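You operate a simulated robot arm through the tools that you are given. There is no shell and no other tool.

Carry out the task below with a simulated robot arm. There is one attempt and no reset: what you move stays moved.

Task
Swap the red riser in the holder for the yellow one.
Fine: lay the old riser on the green work mat; screw the gate shut again.
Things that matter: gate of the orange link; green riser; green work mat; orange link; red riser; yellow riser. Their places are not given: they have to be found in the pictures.

The check looks at the end state, three seconds after you hand in, the way a careful person would. Anything else that was tipped, shoved, dropped, spilled or broken makes it a failure.

Robot
A 6-joint arm with a two-finger gripper, fixed in place. Base frame: the origin is at the foot of the arm, x ahead of it, y to its left, z up; the work surface is at about z = 0.9. Units: m, degrees, N and s.
Its first joint turns from -166.0 to 166.0 degrees. Payload 3.43 kg.
The tool frame sits at the grasp point between the pads (the TCP): z along the fingers, y along the line on which they close. The tips reach 0.02 m beyond it. The gripper opens to 0.19 m. The gripper's body begins 0.248 m behind the TCP.
Orientation is told as [roll, pitch, yaw] about the base's x, y, z axes, in that order, counted from this pose: with the fingers straight down and closing along the base's y, the tool's x points along the base's -x, its y along +y and its z along -z.

Tools
- The arm moves only by the tool arm_command. Its argument "commands" is a list of rows, each an object (a shift or turn left out is 0, a gripper value left out holds the last) with "xyz": the shift along the tool's x, y, z in m, a list of three; "dr": the turn, a rotation vector about the tool's x, y, z in degrees, a list of three; "claw": the gripper command, from -1 (shut) to 1 (fully open), values between in proportion. In form: [{"xyz": [tx, ty, tz], "dr": [rx, ry, rz], "claw": claw}, ...]. A call has 1 to 20 rows; each row shifts and turns the commanded pose from where the row before left it, along the tool's axes as they then stand. A row lasts 0.2 s, in which the tool goes at most 0.05 m and 8.6 degrees; a call with a longer step from one row to the next is refused whole, and so is a gripper value outside its range. A pose out of reach is approached as far as the arm can. The call stops where the force on the tool passes 90 N (or 10 N more than at its start, if that is more) or the arm is blocked; 0.2 s more then pass. The fingers move at their own pace (about 0.045 m/s each) and stop on an object; they squeeze with about 37 N. The grip force told is the motor's: it shows also when the fingers shut on nothing. Time passes only in rows, and 0.2 s behind the last, so rows that do not move let the fingers close. The reply holds the time, the measured pose of the TCP, the force on the tool along the base axes, the opening and the grip force, in the units named above and with some noise, with the torque about the TCP (base axes, N m) and any sound that the robot's microphone picked up.
- Cameras (640 x 400 px; columns grow to the right, rows downward): "scene" is fixed at [0.4008, -0.6505, 1.6223]; the picture's right is [0.88, -0.47, 0.00], its down [-0.33, -0.61, -0.72] and it looks along [0.34, 0.63, -0.70] (base axes); focal length 319 px, centre (320, 200). "wrist" rides on the gripper at [0.07, -0.008, -0.288] in the tool frame; the picture's right is [0.12, 0.99, 0.00], its down [-0.96, 0.11, -0.25] and it looks along [-0.25, 0.03, 0.97] (tool axes); focal length 261 px, centre (320, 200).
- camera(camera): a new picture of that camera. It takes no simulated time.
- raise_lower(by): slides the trunk up (or, below 0, down) by that many m; the arm rides with it, the base frame stays. It gives what a move gives, with no picture.
- probe_pixels(camera, pixels): for up to 12 pixels [column, row] of the newest picture of that camera ("zoom" is the newest enlarged one), the place [x, y, z] in the base frame of the surface seen there, good to about 0.003 m. It takes no simulated time.
- zoom(camera, box): a new picture of the part [left, top, right, bottom] of that camera's present view, enlarged. It takes no simulated time.
- finish_job(): hands the job in; it is judged then, once.

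Unless the task says otherwise, let go and move clear before handing in.

The tools are called after "Request:" as name(argument=value, ...) on one line, values as JSON. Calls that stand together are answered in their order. arm_command: Moves the arm, as the interface text tells. Its arguments: {"type":"object","properties":{"commands":{"type":"array","items":{"type":"object","properties":{"xyz":{"type":"array","items":{"type":"number"}},"dr":{"type":"array","items":{"type":"number"}},"claw":{"type":"number"}}}}},"required":["commands"]} The other tools are called the same way: raise_lower (by) slides the trunk up or down; camera (camera) takes a picture; probe_pixels (camera, pixels) gives the place of the surface under pixels of a picture; zoom (camera, box) takes an enlarged picture of a part of a camera's view; finish_job () hands the job in.

At the start:

```text
t: 0.0
tool_pos: [0.7791, 0.3432, 1.1342]
ee_rot: [0.0, 0.0, 0.0]
ft_force: [0.3, 0.3, 0.4]
torque: [-0.02, -0.02, -0.01]
finger_gap: 0.19
gripper_force: 0.0
trunk travel left (down, up): [-0.175, 0.065]
```

scene: 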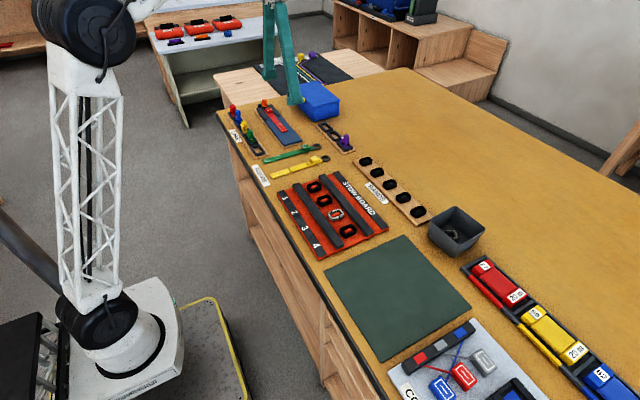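
wrist: 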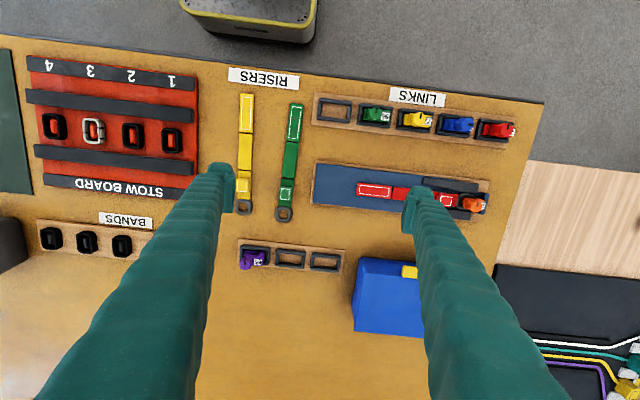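

The wrist picture shows the yellow riser at about (245,150), the green one at (290,160), and the red riser in the blue holder at (370–460,195) with the orange link at (473,203). I'll zoom in on these before moving.

Request:
zoom(camera="wrist", box=[300, 140, 520, 260])

Request:
zoom(camera="scene", box=[220, 80, 360, 190])

```text
2.91 times, centred on (410, 200) of wrist
```

zoom: 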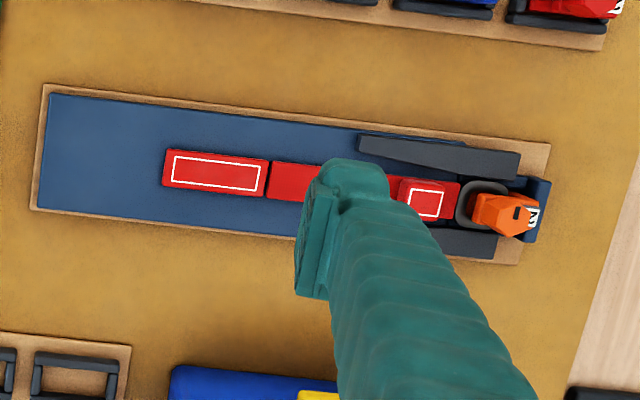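

```text
3.64 times, centred on (290, 135) of scene
```

zoom: 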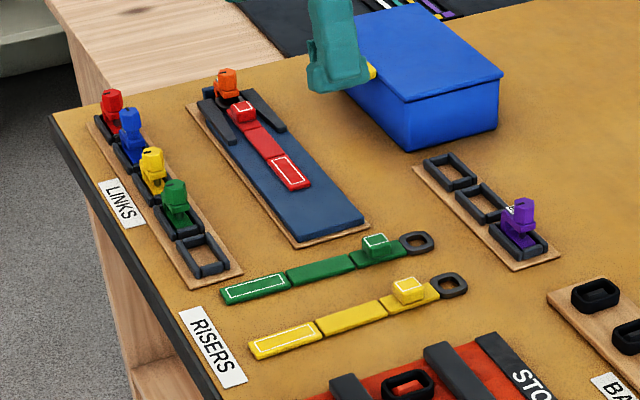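

The orange link holds the ring end of the red riser at the far end of the blue holder. I'll probe key places.

Request:
camera(camera="wrist")

Request:
probe_pixels(camera="wrist", pixels=[[247, 97], [245, 135], [242, 185], [244, 208], [295, 107], [286, 195], [284, 213], [318, 190], [374, 190], [447, 199], [473, 202], [488, 206]])

Request:
camera(camera="scene")

Request:
probe_pixels(camera="scene", pixels=[[265, 101], [273, 105], [340, 290], [400, 240], [465, 305], [385, 355], [398, 300], [320, 97], [253, 158], [246, 146]])

```text
taken
```

wrist: 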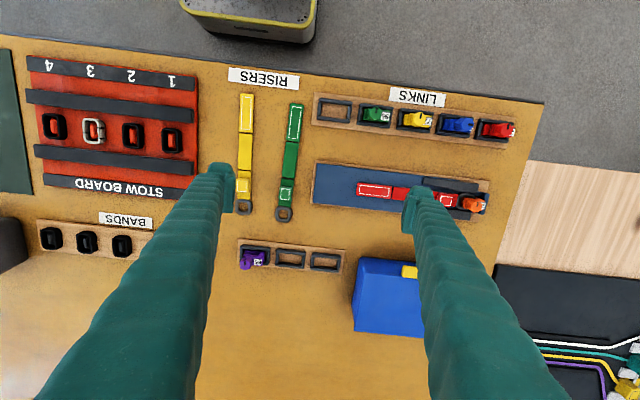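

```text
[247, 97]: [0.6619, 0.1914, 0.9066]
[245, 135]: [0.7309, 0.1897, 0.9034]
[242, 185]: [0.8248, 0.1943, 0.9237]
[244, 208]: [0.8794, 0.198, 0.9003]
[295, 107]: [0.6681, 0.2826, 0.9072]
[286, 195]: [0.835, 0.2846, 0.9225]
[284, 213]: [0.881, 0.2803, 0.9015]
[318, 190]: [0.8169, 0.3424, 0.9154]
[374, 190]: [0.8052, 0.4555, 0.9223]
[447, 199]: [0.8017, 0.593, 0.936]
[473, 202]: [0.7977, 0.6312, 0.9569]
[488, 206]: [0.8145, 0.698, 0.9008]
```

```text
taken
```

scene: 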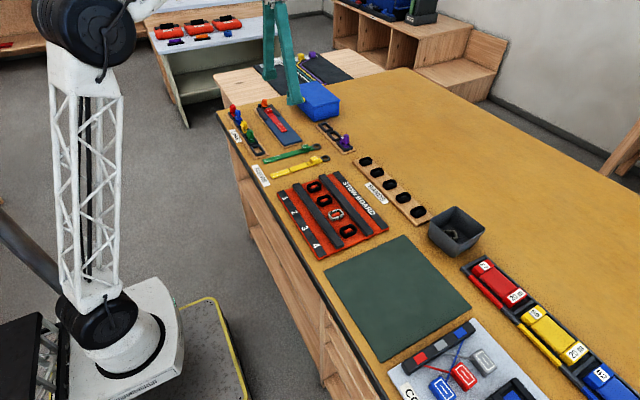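

```text
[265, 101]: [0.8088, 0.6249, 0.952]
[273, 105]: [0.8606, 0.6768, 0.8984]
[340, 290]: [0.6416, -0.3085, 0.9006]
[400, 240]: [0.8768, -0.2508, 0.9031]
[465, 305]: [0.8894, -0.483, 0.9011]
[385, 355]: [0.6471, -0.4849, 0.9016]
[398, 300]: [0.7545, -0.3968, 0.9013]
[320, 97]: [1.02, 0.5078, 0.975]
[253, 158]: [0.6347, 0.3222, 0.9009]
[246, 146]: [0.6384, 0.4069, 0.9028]
```

The link is at roughly (0.80, 0.63), which is near or past the stated reach. I'll move up over the holder at the present height to get a closer look.

Request:
arm_command(commands=[{"xyz": [0, 0.04, 0]}, {"xyz": [0, 0.04, 0]}, {"xyz": [0, 0.04, 0]}, {"xyz": [0, 0.04, 0]}, {"xyz": [0, 0.04, 0]}, {"xyz": [0, 0, 0]}])

Request:
camera(camera="wrist")

Request:
zoom(camera="wrist", box=[240, 130, 440, 255])

```text
t: 1.4
tool_pos: [0.778, 0.5441, 1.1321]
ee_rot: [0.1, 0.0, -0.1]
ft_force: [0.4, -0.1, -0.6]
torque: [-0.06, 0.02, -0.01]
finger_gap: 0.1898
gripper_force: 0.0
trunk travel left (down, up): [-0.175, 0.065]
```

```text
taken
```

wrist: 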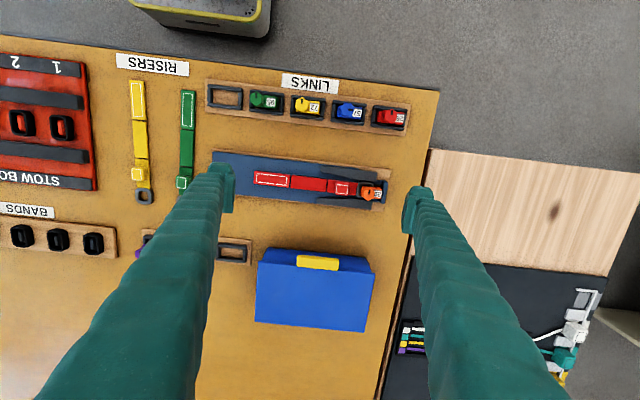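

```text
3.20 times, centred on (340, 192) of wrist
```

zoom: 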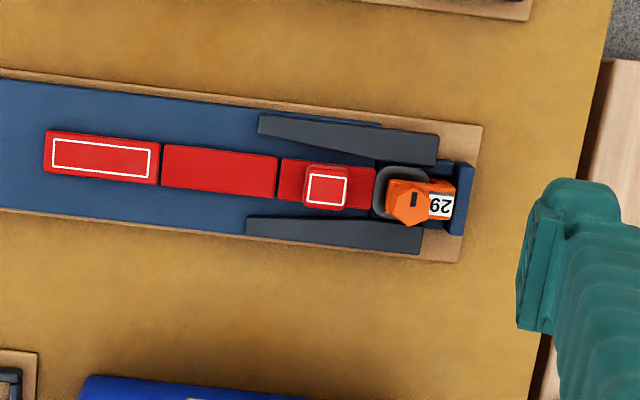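

The orange link has a hexagonal head with a black mark (zoom about (410,200)) standing through the riser's ring. I'll zoom tighter on it, from both cameras, and probe its heights.

Request:
zoom(camera="scene", box=[245, 85, 293, 115])

Request:
zoom(camera="wrist", box=[320, 170, 400, 220])

Request:
probe_pixels(camera="zoom", pixels=[[390, 220], [370, 160], [450, 190], [390, 165], [350, 220], [250, 150], [580, 180], [480, 160], [330, 70], [420, 260], [170, 150], [440, 130]])

```text
13.33 times, centred on (269, 100) of scene
```

zoom: 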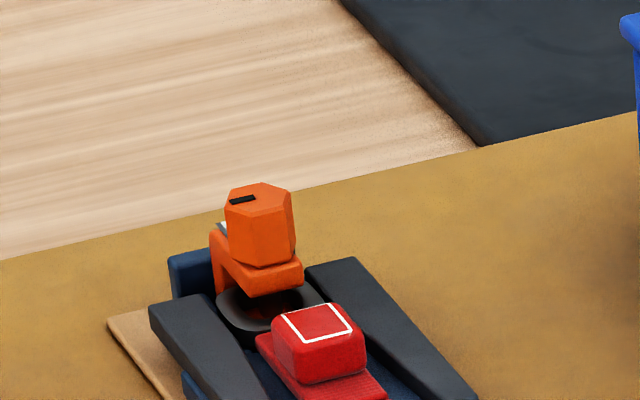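

```text
8.00 times, centred on (360, 195) of wrist
```

zoom: 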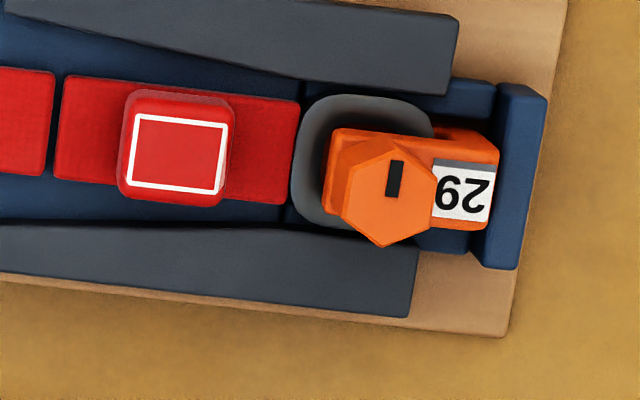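

```text
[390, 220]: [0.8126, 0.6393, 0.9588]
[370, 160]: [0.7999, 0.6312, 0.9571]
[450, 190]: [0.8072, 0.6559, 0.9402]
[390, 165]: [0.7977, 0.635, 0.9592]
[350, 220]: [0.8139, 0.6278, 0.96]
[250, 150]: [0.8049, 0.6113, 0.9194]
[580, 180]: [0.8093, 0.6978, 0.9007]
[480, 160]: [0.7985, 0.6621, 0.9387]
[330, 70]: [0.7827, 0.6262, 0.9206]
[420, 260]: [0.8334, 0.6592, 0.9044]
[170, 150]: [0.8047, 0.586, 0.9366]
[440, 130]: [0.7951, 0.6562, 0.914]
```

The hex screw gate sits at about (0.806,0.633), z 0.94–0.96, on an overhanging arm of the link. I'll look at the other links for comparison (shut vs open), especially the purple one.

Request:
zoom(camera="scene", box=[315, 115, 363, 155])

Request:
zoom(camera="scene", box=[224, 95, 272, 160])

Request:
zoom(camera="wrist", box=[200, 70, 420, 140])

Request:
zoom(camera="scene", box=[270, 160, 400, 260])

Request:
zoom(camera="scene", box=[240, 0, 400, 100])

Request:
zoom(camera="scene", box=[140, 0, 260, 80])

```text
10.00 times, centred on (339, 135) of scene
```

zoom: 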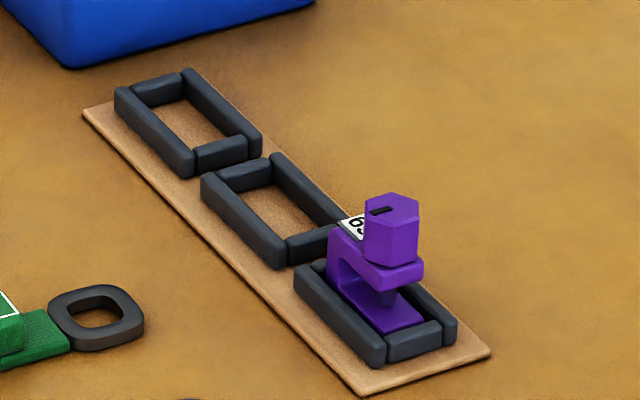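

```text
6.15 times, centred on (248, 128) of scene
```

zoom: 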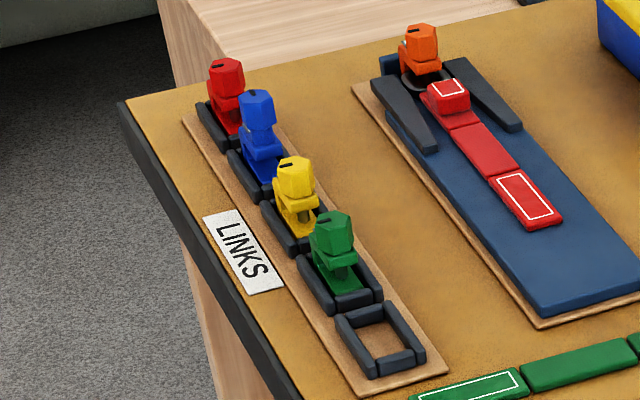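

```text
2.91 times, centred on (310, 105) of wrist
```

zoom: 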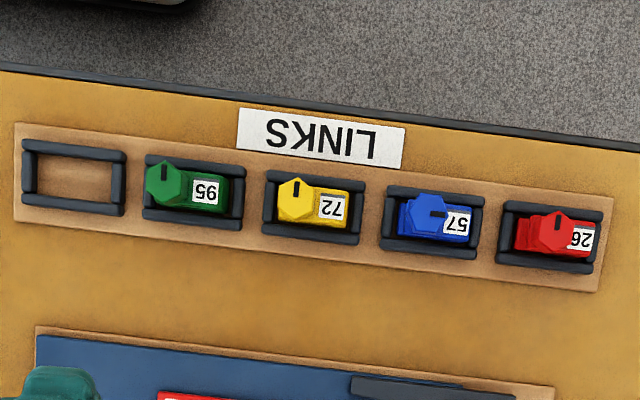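

```text
4.00 times, centred on (335, 210) of scene
```

zoom: 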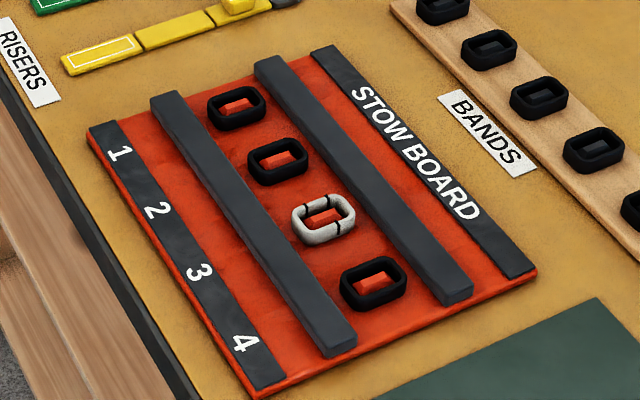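

```text
4.00 times, centred on (320, 50) of scene
```

zoom: 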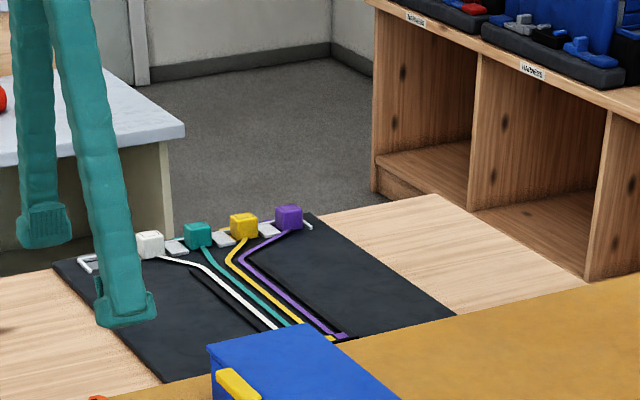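

```text
5.00 times, centred on (200, 40) of scene
```

zoom: 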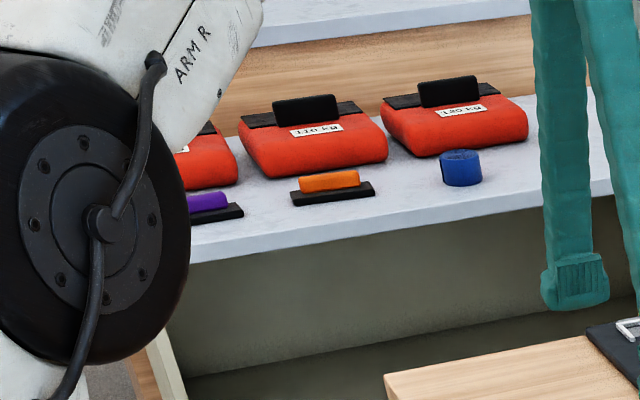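

The purple link shows the mechanism: a C-shaped body with a hex screw whose pin closes the mouth. The orange hex's flats face ±y (zoom corners at (395,140) and (383,247)), so a yaw‑0 grip fits. I'll test reach above it with the claw partly closed.

Request:
arm_command(commands=[{"xyz": [-0.014, 0.035, 0.01], "claw": -0.3}, {"xyz": [-0.014, 0.035, 0.02], "claw": -0.3}, {"xyz": [0, 0.019, 0.03], "claw": -0.3}, {"xyz": [0, 0, 0.03]}, {"xyz": [0, 0, 0]}, {"xyz": [0, 0, 0]}, {"xyz": [0, 0, 0]}])

Request:
camera(camera="wrist")

Request:
camera(camera="scene")

```text
t: 3.0
tool_pos: [0.8059, 0.6322, 1.0432]
ee_rot: [0.0, -0.1, 0.0]
ft_force: [0.1, 1.1, 0.5]
torque: [0.01, -0.01, 0.01]
finger_gap: 0.0665
gripper_force: 0.2
trunk travel left (down, up): [-0.175, 0.065]
```

```text
taken
```

wrist: 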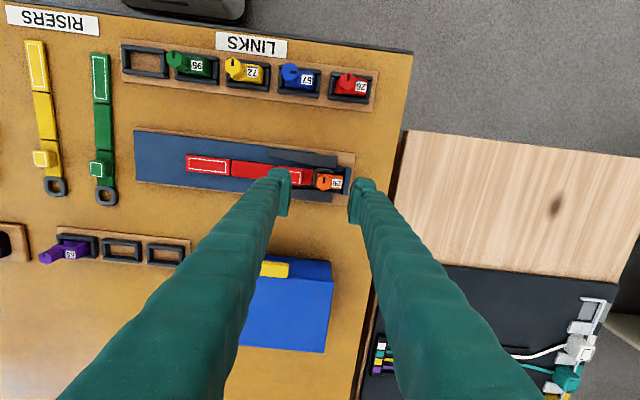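

```text
taken
```

scene: 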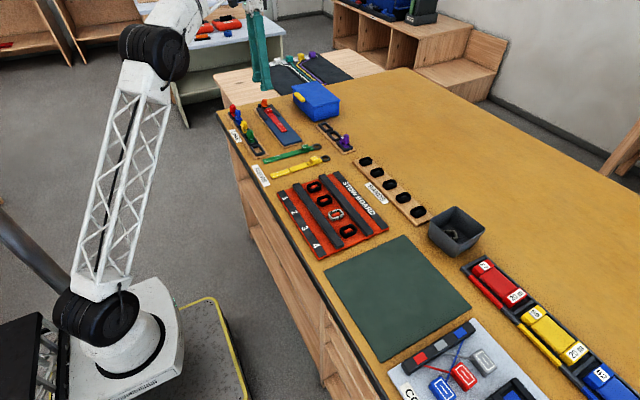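

The arm reached (0.806, 0.632) with no trouble. I'll zoom onto the hex between the fingers to fix its exact centre and height.

Request:
zoom(camera="wrist", box=[290, 155, 370, 205])

Request:
probe_pixels(camera="zoom", pixels=[[270, 180], [230, 200], [315, 180], [265, 150], [270, 240], [370, 200], [130, 170], [60, 180], [470, 200]])

Request:
zoom(camera="scene", box=[245, 80, 293, 110])

```text
8.00 times, centred on (330, 180) of wrist
```

zoom: 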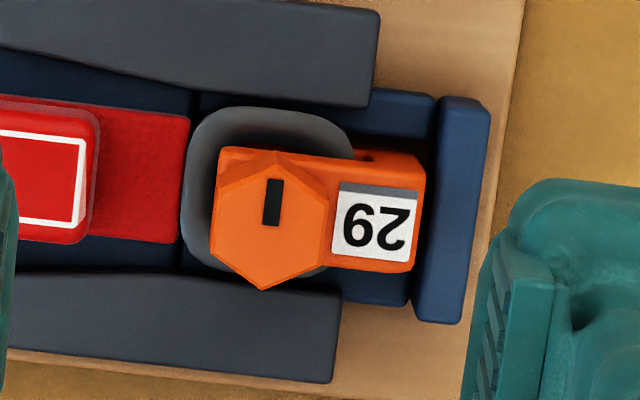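

```text
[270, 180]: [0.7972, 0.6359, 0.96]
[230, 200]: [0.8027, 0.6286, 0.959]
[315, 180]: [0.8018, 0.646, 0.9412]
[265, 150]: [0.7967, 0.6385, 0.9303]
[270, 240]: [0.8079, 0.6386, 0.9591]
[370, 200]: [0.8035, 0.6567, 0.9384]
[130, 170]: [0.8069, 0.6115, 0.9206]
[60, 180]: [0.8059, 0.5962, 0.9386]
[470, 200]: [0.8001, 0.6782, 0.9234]
```

```text
13.33 times, centred on (269, 95) of scene
```

zoom: 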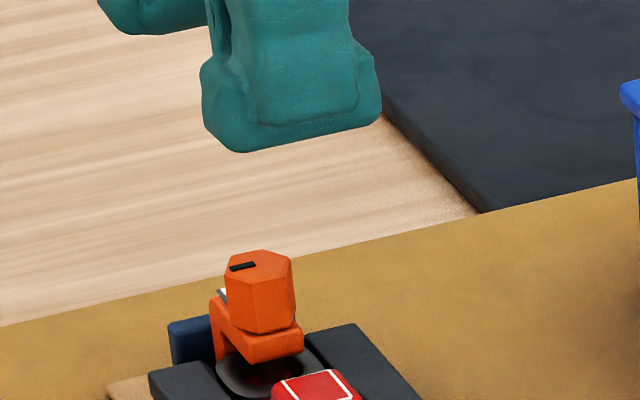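

The hex centre works out at about (0.8055, 0.6378), top z≈0.960, so 5.5 mm to +y of the tool axis. I'll correct, go part-way down and check alignment.

Request:
arm_command(commands=[{"xyz": [0, 0.0055, 0.015]}, {"xyz": [0, 0, 0.03], "claw": -0.5}, {"xyz": [0, 0, 0]}, {"xyz": [0, 0, 0]}])

Request:
zoom(camera="wrist", box=[272, 160, 368, 220])

Request:
zoom(camera="scene", box=[245, 80, 293, 110])

```text
t: 4.0
tool_pos: [0.806, 0.6386, 0.9984]
ee_rot: [0.0, 0.0, 0.0]
ft_force: [0.2, -0.6, -0.8]
torque: [0.0, -0.04, 0.02]
finger_gap: 0.0476
gripper_force: 0.0
trunk travel left (down, up): [-0.175, 0.065]
```

```text
6.67 times, centred on (320, 190) of wrist
```

zoom: 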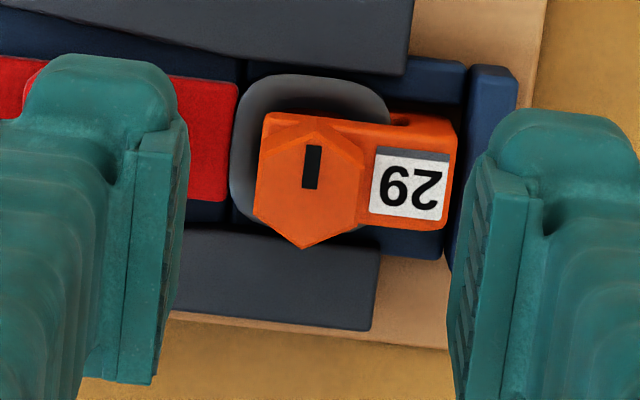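

```text
13.33 times, centred on (269, 95) of scene
```

zoom: 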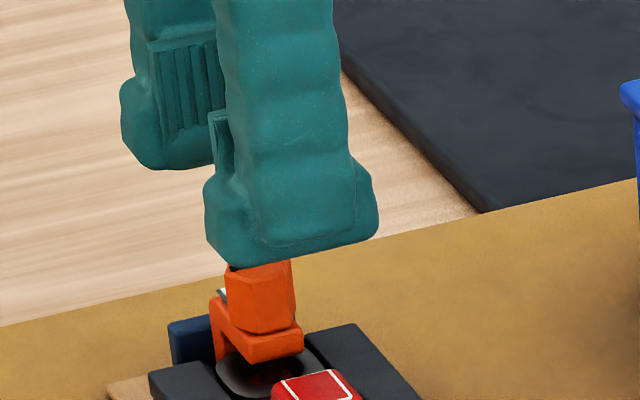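

The hex sits centred about 1.5 mm to −y and 1 mm to −x of the tool axis (zoom centre (309,189) against axis (318,196)). I'll correct, descend to put the tips about 6 mm above the link arm, and check.

Request:
arm_command(commands=[{"xyz": [0.001, -0.0015, 0.01]}, {"xyz": [0, 0, 0.012]}, {"xyz": [0, 0, 0.01]}, {"xyz": [0, 0, 0]}])

Request:
zoom(camera="wrist", box=[272, 160, 368, 220])

Request:
zoom(camera="scene", box=[245, 80, 293, 110])

```text
t: 5.0
tool_pos: [0.8061, 0.635, 0.967]
ee_rot: [0.0, 0.0, 0.0]
ft_force: [0.5, -0.4, 0.7]
torque: [0.04, -0.01, 0.05]
finger_gap: 0.0474
gripper_force: 0.1
trunk travel left (down, up): [-0.175, 0.065]
```

```text
6.67 times, centred on (320, 190) of wrist
```

zoom: 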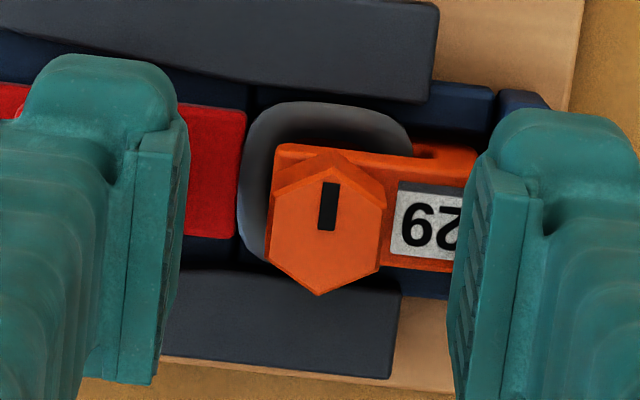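

```text
13.33 times, centred on (269, 95) of scene
```

zoom: 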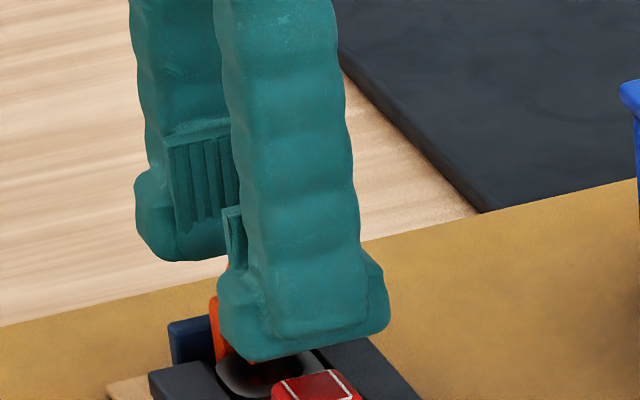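

At this depth the hex centre shows at zoom (326,222) against axis (318,233), so I'll nudge +1.3 mm in y, then close on the hex and read the forces.

Request:
arm_command(commands=[{"xyz": [0.0007, 0.0013, 0.001]}, {"claw": -0.7}, {"claw": -0.75}, {"claw": -0.8}, {"claw": -1}, {"claw": -1}])

Request:
zoom(camera="wrist", box=[272, 160, 368, 220])

```text
t: 6.4
tool_pos: [0.8057, 0.6364, 0.9651]
ee_rot: [0.0, -0.1, 0.0]
ft_force: [0.2, 0.6, -0.5]
torque: [0.01, 0.01, 0.0]
finger_gap: 0.0187
gripper_force: 37.1
trunk travel left (down, up): [-0.175, 0.065]
```

```text
6.67 times, centred on (320, 190) of wrist
```

zoom: 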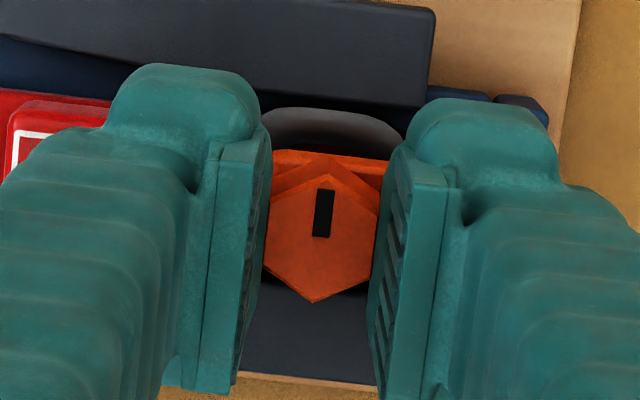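

The grip is firm at 18.7 mm with no side load. I'll unscrew counter‑clockwise from above (tool −z rotation) a little, and watch torque and vertical force.

Request:
arm_command(commands=[{"dr": [0, 0, -5]}, {"dr": [0, 0, -5]}, {"dr": [0, 0, -5]}, {"dr": [0, 0, 0]}])

Request:
zoom(camera="scene", box=[245, 80, 293, 110])

Request:
zoom(camera="wrist", box=[272, 160, 368, 220])

```text
t: 7.4
tool_pos: [0.8065, 0.6355, 0.9661]
ee_rot: [0.1, 0.0, 15.0]
ft_force: [0.3, 1.6, 1.2]
torque: [0.02, -0.04, 0.01]
finger_gap: 0.0188
gripper_force: 37.1
trunk travel left (down, up): [-0.175, 0.065]
```

```text
13.33 times, centred on (269, 95) of scene
```

zoom: 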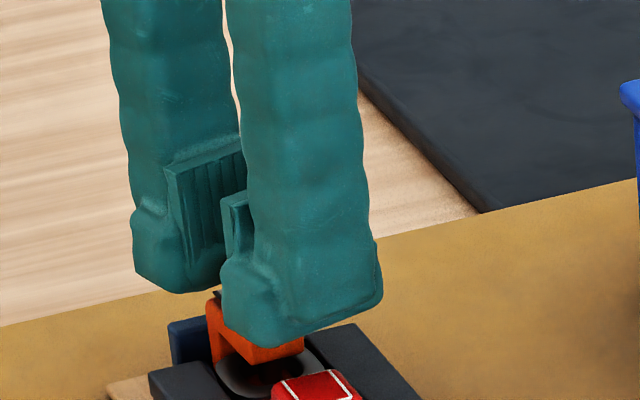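

```text
6.67 times, centred on (320, 190) of wrist
```

zoom: 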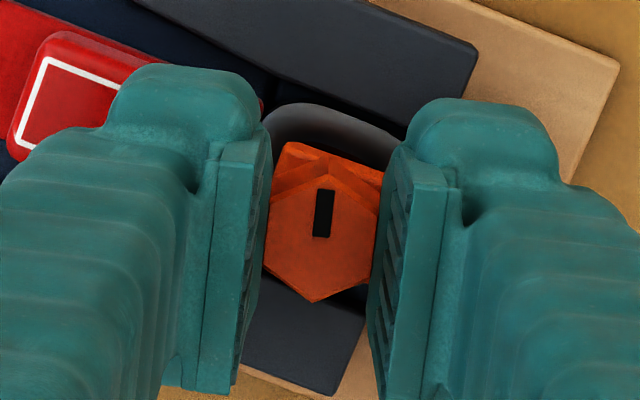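

The hex turned freely with the gripper (yaw 15°, torque about 0), while the link body stayed put. I'll carry on to about 60° and check for rise.

Request:
arm_command(commands=[{"dr": [0, 0, -7.5]}, {"dr": [0, 0, -7.5]}, {"dr": [0, 0, -7.5]}, {"dr": [0, 0, -7.5]}, {"dr": [0, 0, -7.5]}, {"dr": [0, 0, -7.5]}, {"dr": [0, 0, 0]}])

Request:
zoom(camera="scene", box=[245, 80, 293, 110])

Request:
zoom(camera="wrist", box=[272, 160, 368, 220])

```text
t: 9.0
tool_pos: [0.8063, 0.636, 0.9661]
ee_rot: [0.0, -0.1, 60.0]
ft_force: [-3.8, 4.0, 19.3]
torque: [0.0, 0.08, -0.07]
finger_gap: 0.0187
gripper_force: 37.3
trunk travel left (down, up): [-0.175, 0.065]
```

```text
13.33 times, centred on (269, 95) of scene
```

zoom: 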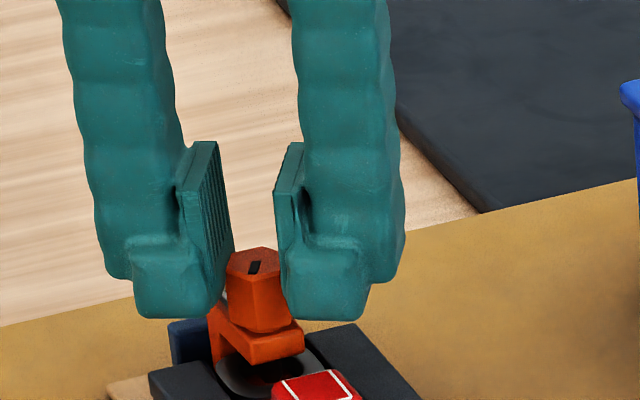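

```text
6.67 times, centred on (320, 190) of wrist
```

zoom: 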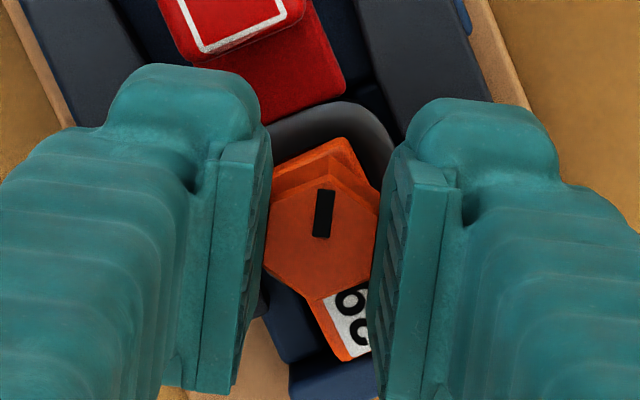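

The upward force has grown to 19 N, so the hex is rising against my fixed height. That is an opening gate. I'll let the tool follow up a little.

Request:
arm_command(commands=[{"xyz": [0, 0, -0.0005]}, {"xyz": [0, 0, -0.0005]}])

```text
t: 9.6
tool_pos: [0.8053, 0.6358, 0.9669]
ee_rot: [0.1, 0.0, 60.0]
ft_force: [-3.6, 2.9, 14.7]
torque: [0.02, 0.01, -0.03]
finger_gap: 0.0188
gripper_force: 36.9
trunk travel left (down, up): [-0.175, 0.065]
```

Request:
arm_command(commands=[{"xyz": [0, 0, -0.001]}, {"xyz": [0, 0, -0.001]}, {"xyz": [0, 0, 0]}])

Request:
zoom(camera="scene", box=[245, 80, 293, 110])

```text
t: 10.4
tool_pos: [0.807, 0.6357, 0.9676]
ee_rot: [0.1, 0.1, 59.8]
ft_force: [-0.3, 0.2, 0.3]
torque: [-0.03, 0.04, -0.01]
finger_gap: 0.0189
gripper_force: 36.7
trunk travel left (down, up): [-0.175, 0.065]
```

```text
13.33 times, centred on (269, 95) of scene
```

zoom: 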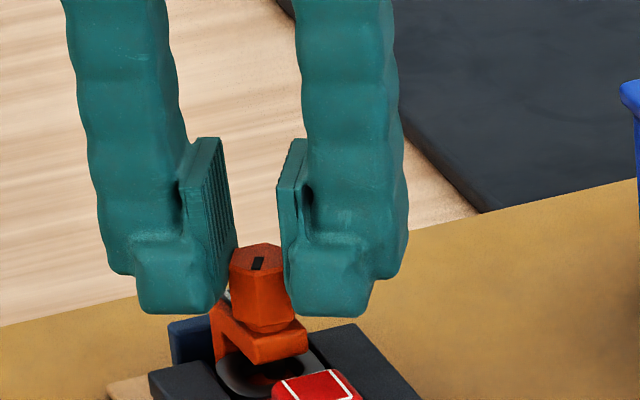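

Force is back to zero after following up. From that, the rise is about 2–3 mm per 60°. I'll continue turning with a matched lift.

Request:
arm_command(commands=[{"xyz": [0, 0, -0.0003], "dr": [0, 0, -7.5]}, {"xyz": [0, 0, -0.0003], "dr": [0, 0, -7.5]}, {"xyz": [0, 0, -0.0003], "dr": [0, 0, -7.5]}, {"xyz": [0, 0, -0.0003], "dr": [0, 0, -7.5]}, {"xyz": [0, 0, 0]}])

Request:
zoom(camera="scene", box=[245, 80, 293, 110])

Request:
zoom(camera="wrist", box=[272, 160, 368, 220])

```text
t: 11.6
tool_pos: [0.8059, 0.6359, 0.9707]
ee_rot: [0.1, 0.0, 90.0]
ft_force: [-0.7, -0.4, 0.2]
torque: [-0.04, 0.0, -0.02]
finger_gap: 0.0188
gripper_force: 36.7
trunk travel left (down, up): [-0.175, 0.065]
```

```text
13.33 times, centred on (269, 95) of scene
```

zoom: 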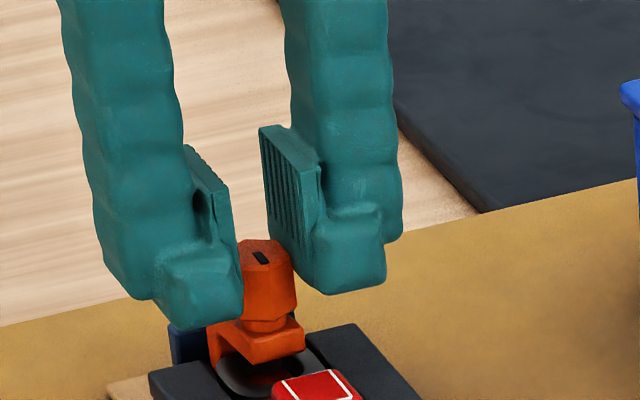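

```text
6.67 times, centred on (320, 190) of wrist
```

zoom: 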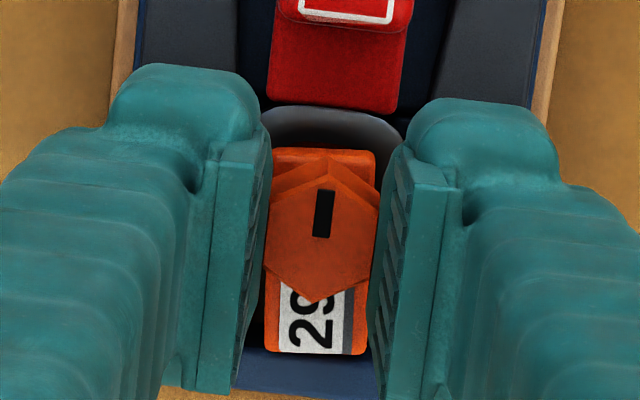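

The hex is visibly rising on its shank (scene zoom (265,325)) with almost no load, and the link body remains seated. I'll keep going.

Request:
arm_command(commands=[{"xyz": [0, 0, -0.0003], "dr": [0, 0, -7.5]}, {"xyz": [0, 0, -0.0003], "dr": [0, 0, -7.5]}, {"xyz": [0, 0, -0.0003], "dr": [0, 0, -7.5]}, {"xyz": [0, 0, -0.0003], "dr": [0, 0, -7.5]}, {"xyz": [0, 0, 0]}])

Request:
zoom(camera="scene", box=[245, 80, 293, 110])

```text
t: 12.8
tool_pos: [0.8053, 0.6365, 0.9708]
ee_rot: [0.1, -0.1, 120.0]
ft_force: [0.6, 0.5, -0.4]
torque: [0.01, 0.01, 0.01]
finger_gap: 0.0187
gripper_force: 36.8
trunk travel left (down, up): [-0.175, 0.065]
```

```text
13.33 times, centred on (269, 95) of scene
```

zoom: 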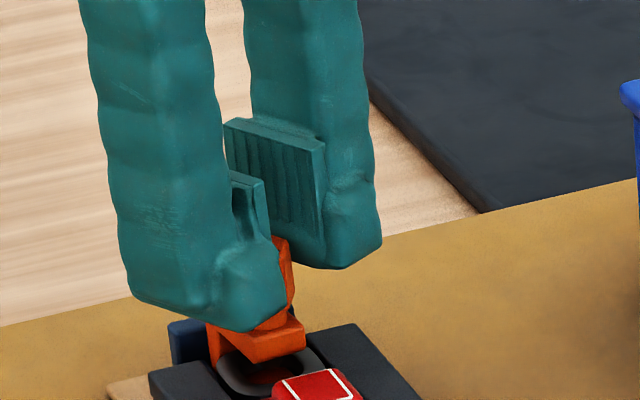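

Request:
arm_command(commands=[{"xyz": [0, 0, -0.0003], "dr": [0, 0, -7.5]}, {"xyz": [0, 0, -0.0003], "dr": [0, 0, -7.5]}, {"xyz": [0, 0, -0.0003], "dr": [0, 0, -7.5]}, {"xyz": [0, 0, -0.0003], "dr": [0, 0, -7.5]}, {"xyz": [0, 0, 0]}])

Request:
zoom(camera="scene", box=[245, 80, 293, 110])

Request:
zoom(camera="wrist", box=[272, 160, 368, 220])

```text
t: 14.0
tool_pos: [0.8056, 0.6365, 0.9719]
ee_rot: [0.0, 0.0, 150.1]
ft_force: [0.0, 0.1, 0.3]
torque: [0.04, 0.07, 0.01]
finger_gap: 0.0187
gripper_force: 36.7
trunk travel left (down, up): [-0.175, 0.065]
```

```text
13.33 times, centred on (269, 95) of scene
```

zoom: 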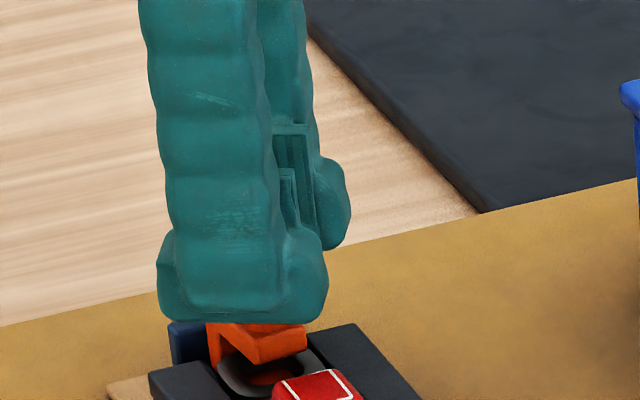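

```text
6.67 times, centred on (320, 190) of wrist
```

zoom: 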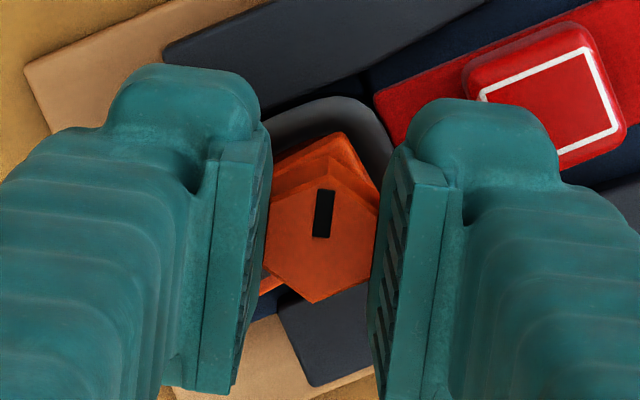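

Request:
zoom(camera="scene", box=[256, 100, 276, 113])

Request:
arm_command(commands=[{"xyz": [0, 0, -0.0003], "dr": [0, 0, -7.5]}, {"xyz": [0, 0, -0.0003], "dr": [0, 0, -7.5]}, {"xyz": [0, 0, 0]}])

Request:
zoom(camera="scene", box=[256, 100, 276, 113])

```text
16.00 times, centred on (266, 106) of scene
```

zoom: 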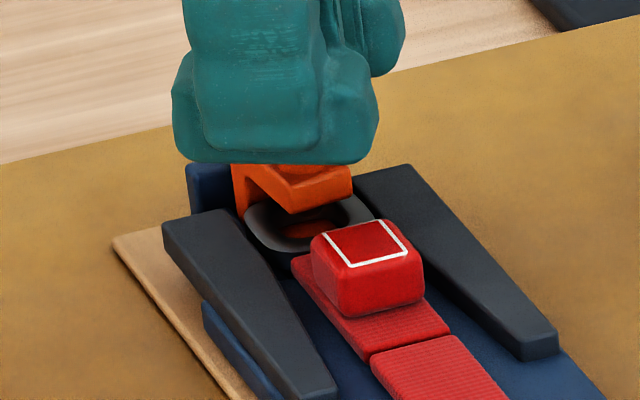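

```text
t: 14.8
tool_pos: [0.8048, 0.6361, 0.9723]
ee_rot: [-0.1, 0.0, 165.0]
ft_force: [-0.3, 0.1, -0.2]
torque: [-0.01, 0.07, 0.0]
finger_gap: 0.0189
gripper_force: 37.3
trunk travel left (down, up): [-0.175, 0.065]
```

```text
16.00 times, centred on (266, 106) of scene
```

zoom: 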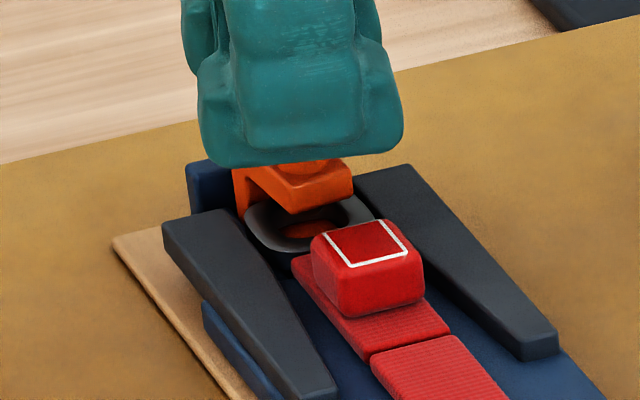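

Nothing has stopped yet and the shank is visible under the hex. I'll keep turning in small batches, watching torque for an end stop.

Request:
arm_command(commands=[{"xyz": [0, 0, -0.0003], "dr": [0, 0, -7.5]}, {"xyz": [0, 0, -0.0003], "dr": [0, 0, -7.5]}, {"xyz": [0, 0, -0.0003], "dr": [0, 0, -7.5]}, {"xyz": [0, 0, -0.0003], "dr": [0, 0, -7.5]}, {"xyz": [0, 0, 0]}])

Request:
zoom(camera="scene", box=[254, 92, 278, 108])

Request:
zoom(camera="wrist", box=[272, 160, 368, 220])

```text
t: 16.0
tool_pos: [0.8057, 0.637, 0.9731]
ee_rot: [0.0, -0.1, -165.1]
ft_force: [2.0, -3.1, 0.4]
torque: [-0.12, -0.03, 0.0]
finger_gap: 0.0187
gripper_force: 37.4
trunk travel left (down, up): [-0.175, 0.065]
```

```text
16.00 times, centred on (266, 100) of scene
```

zoom: 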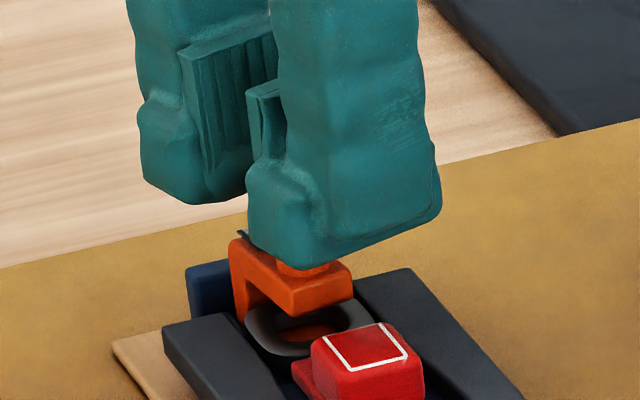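

```text
6.67 times, centred on (320, 190) of wrist
```

zoom: 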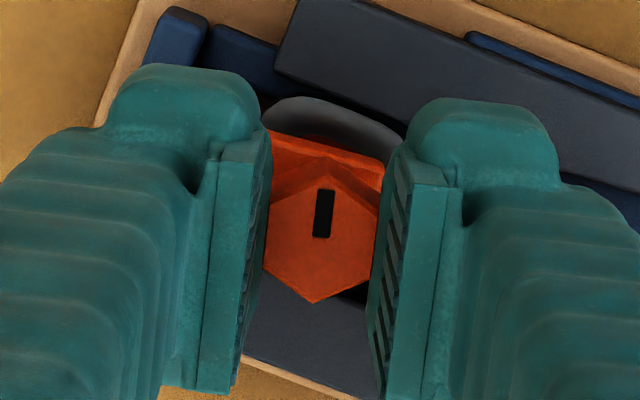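

Request:
arm_command(commands=[{"xyz": [0, 0, -0.0003], "dr": [0, 0, -7.5]}, {"xyz": [0, 0, -0.0003], "dr": [0, 0, -7.5]}, {"xyz": [0, 0, 0]}])

Request:
zoom(camera="scene", box=[254, 92, 278, 108])

Request:
zoom(camera="wrist", box=[272, 160, 368, 220])

```text
t: 16.8
tool_pos: [0.806, 0.6371, 0.9739]
ee_rot: [0.1, 0.0, -150.0]
ft_force: [1.1, -1.5, 2.1]
torque: [-0.07, -0.01, -0.03]
finger_gap: 0.0189
gripper_force: 36.7
trunk travel left (down, up): [-0.175, 0.065]
```

```text
16.00 times, centred on (266, 100) of scene
```

zoom: 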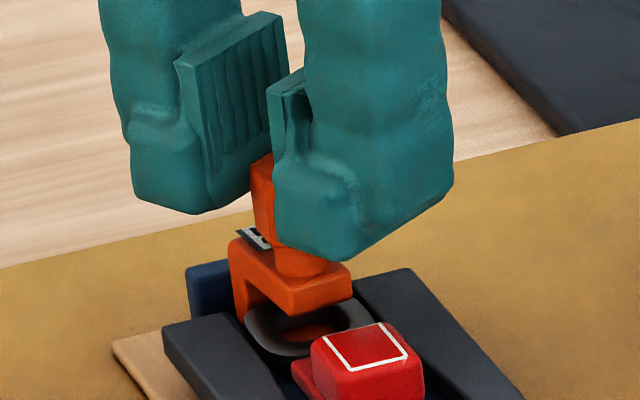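

```text
6.67 times, centred on (320, 190) of wrist
```

zoom: 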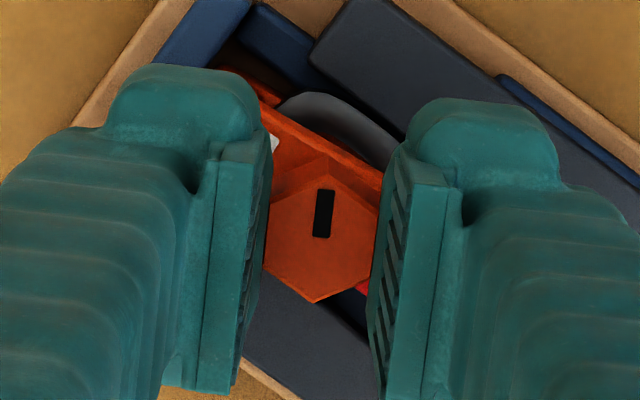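

Request:
arm_command(commands=[{"xyz": [0, 0, -0.0004], "dr": [0, 0, -7.5]}, {"xyz": [0, 0, -0.0004], "dr": [0, 0, -7.5]}, {"xyz": [0, 0, -0.0003], "dr": [0, 0, -7.5]}, {"xyz": [0, 0, -0.0003], "dr": [0, 0, -7.5]}, {"xyz": [0, 0, 0]}])

Request:
zoom(camera="scene", box=[254, 92, 278, 108])

Request:
zoom(camera="wrist", box=[272, 160, 368, 220])

```text
t: 18.0
tool_pos: [0.8049, 0.6383, 0.9743]
ee_rot: [0.1, -0.1, -146.9]
ft_force: [1.1, -1.5, 1.5]
torque: [-0.01, 0.02, 0.0]
finger_gap: 0.0188
gripper_force: 36.8
out of reach, approached as far as the arm can: row 1, 2, 3, 4
trunk travel left (down, up): [-0.175, 0.065]
```

```text
16.00 times, centred on (266, 100) of scene
```

zoom: 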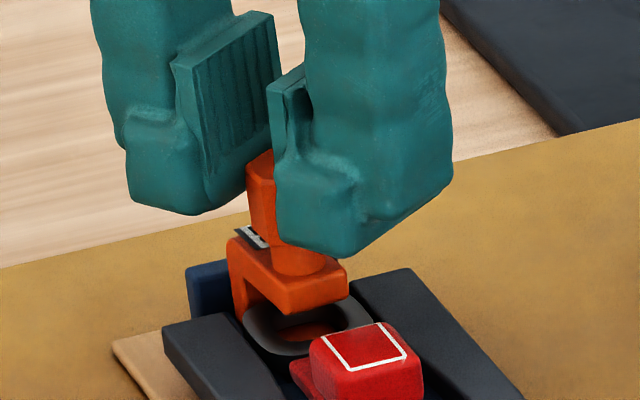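

```text
6.67 times, centred on (320, 190) of wrist
```

zoom: 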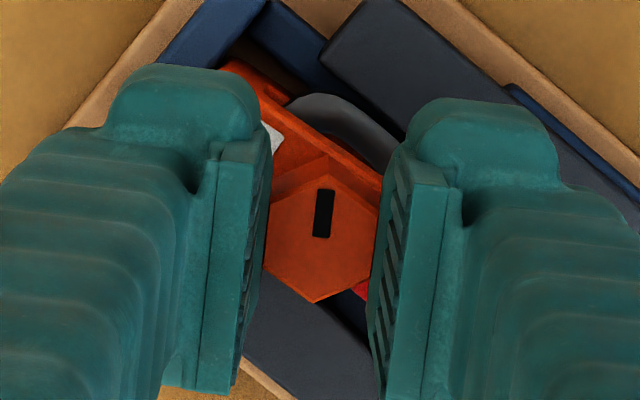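

The wrist limit is reached at about 213° of turn. I'll release, rise clear of the hex, wind the wrist back and inspect the gate.

Request:
arm_command(commands=[{"claw": -0.5}, {"claw": -0.5}, {"claw": -0.5}, {"xyz": [0, 0, -0.03]}, {"xyz": [0, 0, -0.03]}, {"xyz": [0, 0, 0]}])

Request:
zoom(camera="scene", box=[254, 92, 278, 108])

Request:
camera(camera="wrist")

```text
t: 19.4
tool_pos: [0.8063, 0.6387, 1.0367]
ee_rot: [0.3, 0.0, -146.9]
ft_force: [0.2, -0.1, -0.2]
torque: [0.03, -0.03, -0.01]
finger_gap: 0.0474
gripper_force: 0.0
trunk travel left (down, up): [-0.175, 0.065]
```

```text
16.00 times, centred on (266, 100) of scene
```

zoom: 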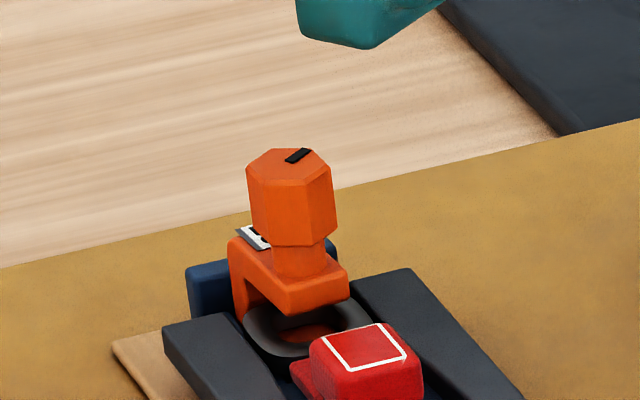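

```text
taken
```

wrist: 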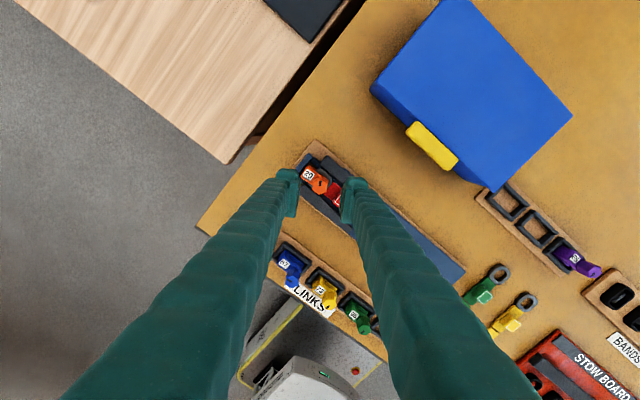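

The hex now stands clear of the arm on its shank. I'll zoom tighter on the mouth of the link to see whether the pin still passes through the ring.

Request:
zoom(camera="scene", box=[261, 99, 272, 107])

Request:
probe_pixels(camera="zoom", pixels=[[320, 200], [300, 150], [360, 230], [340, 280], [250, 200]])

```text
16.00 times, centred on (266, 103) of scene
```

zoom: 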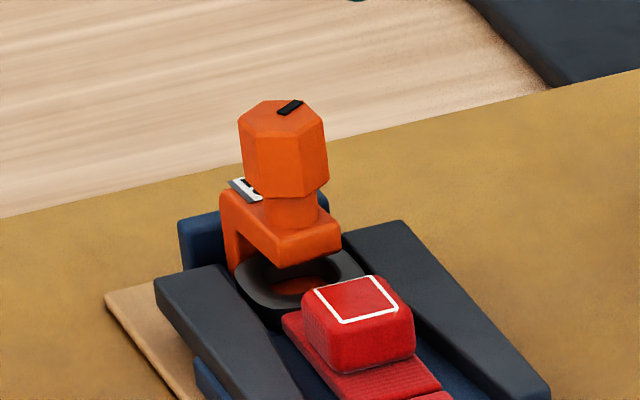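

```text
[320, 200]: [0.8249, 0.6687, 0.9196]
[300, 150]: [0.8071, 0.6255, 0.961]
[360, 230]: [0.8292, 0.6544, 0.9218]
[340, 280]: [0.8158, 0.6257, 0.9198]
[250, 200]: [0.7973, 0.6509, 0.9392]
```

The scene view can't show the pin under the arm. I'll wind the wrist back to yaw 90° here (fingertips are well above everything), then use the wrist camera from a low angle on the −y side.

Request:
arm_command(commands=[{"dr": [0, 0, 8.2]}, {"dr": [0, 0, 8.2]}, {"dr": [0, 0, 8.2]}, {"dr": [0, 0, 8.2]}, {"dr": [0, 0, 8.2]}, {"dr": [0, 0, 8.2]}, {"dr": [0, 0, 8.2]}, {"dr": [0, 0, 8.2]}, {"dr": [0, 0, 8.2]}, {"dr": [0, 0, 8.2]}, {"dr": [0, 0, 8.2]}, {"dr": [0, 0, 8.2]}, {"dr": [0, 0, 8.2]}, {"dr": [0, 0, 8.2]}, {"dr": [0, 0, 8.2]}, {"dr": [0, 0, 0]}])

Request:
camera(camera="wrist")

```text
t: 22.8
tool_pos: [0.8055, 0.6376, 1.0364]
ee_rot: [-0.1, 0.2, 90.0]
ft_force: [0.5, -0.3, 0.5]
torque: [0.01, 0.03, 0.01]
finger_gap: 0.0475
gripper_force: 0.2
trunk travel left (down, up): [-0.175, 0.065]
```

```text
taken
```

wrist: 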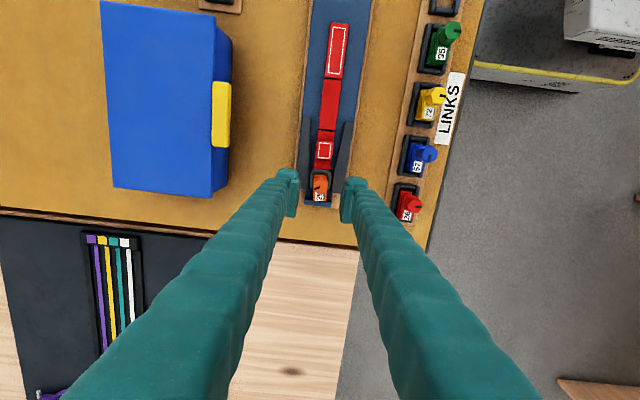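

Request:
arm_command(commands=[{"xyz": [0.048, 0, -0.01]}, {"xyz": [0.048, 0, -0.01]}, {"xyz": [0.048, 0, 0]}, {"xyz": [0.048, 0, 0]}, {"xyz": [0.048, 0, 0]}, {"dr": [0, -8.5, 0]}, {"dr": [0, -8.5, 0]}, {"dr": [0, -8.5, 0]}, {"dr": [0, -8.5, 0]}, {"dr": [0, -8.5, 0]}, {"dr": [0, -8.5, 0]}, {"dr": [0, 0, 0]}])

Request:
camera(camera="wrist")

```text
t: 25.4
tool_pos: [0.8055, 0.3958, 1.0565]
ee_rot: [-0.3, -50.9, 90.3]
ft_force: [-0.3, 1.1, -0.6]
torque: [-0.01, 0.03, 0.01]
finger_gap: 0.0474
gripper_force: 0.1
trunk travel left (down, up): [-0.175, 0.065]
```

```text
taken
```

wrist: 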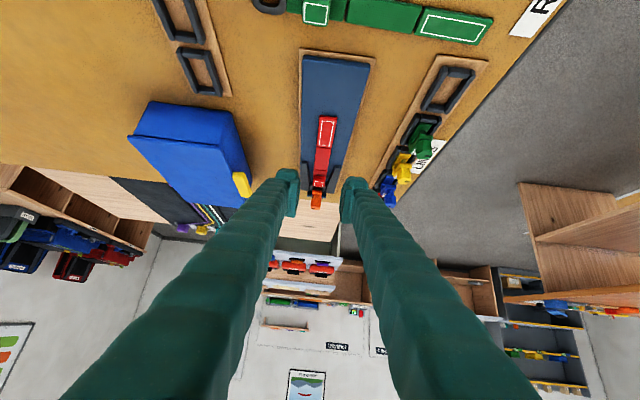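

Request:
zoom(camera="wrist", box=[300, 177, 340, 217])

```text
10.00 times, centred on (320, 197) of wrist
```

zoom: 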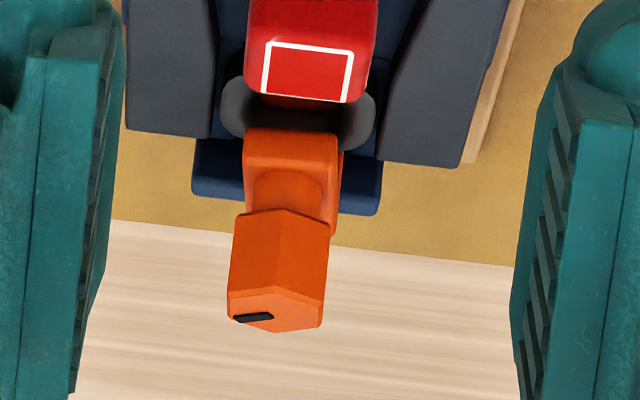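

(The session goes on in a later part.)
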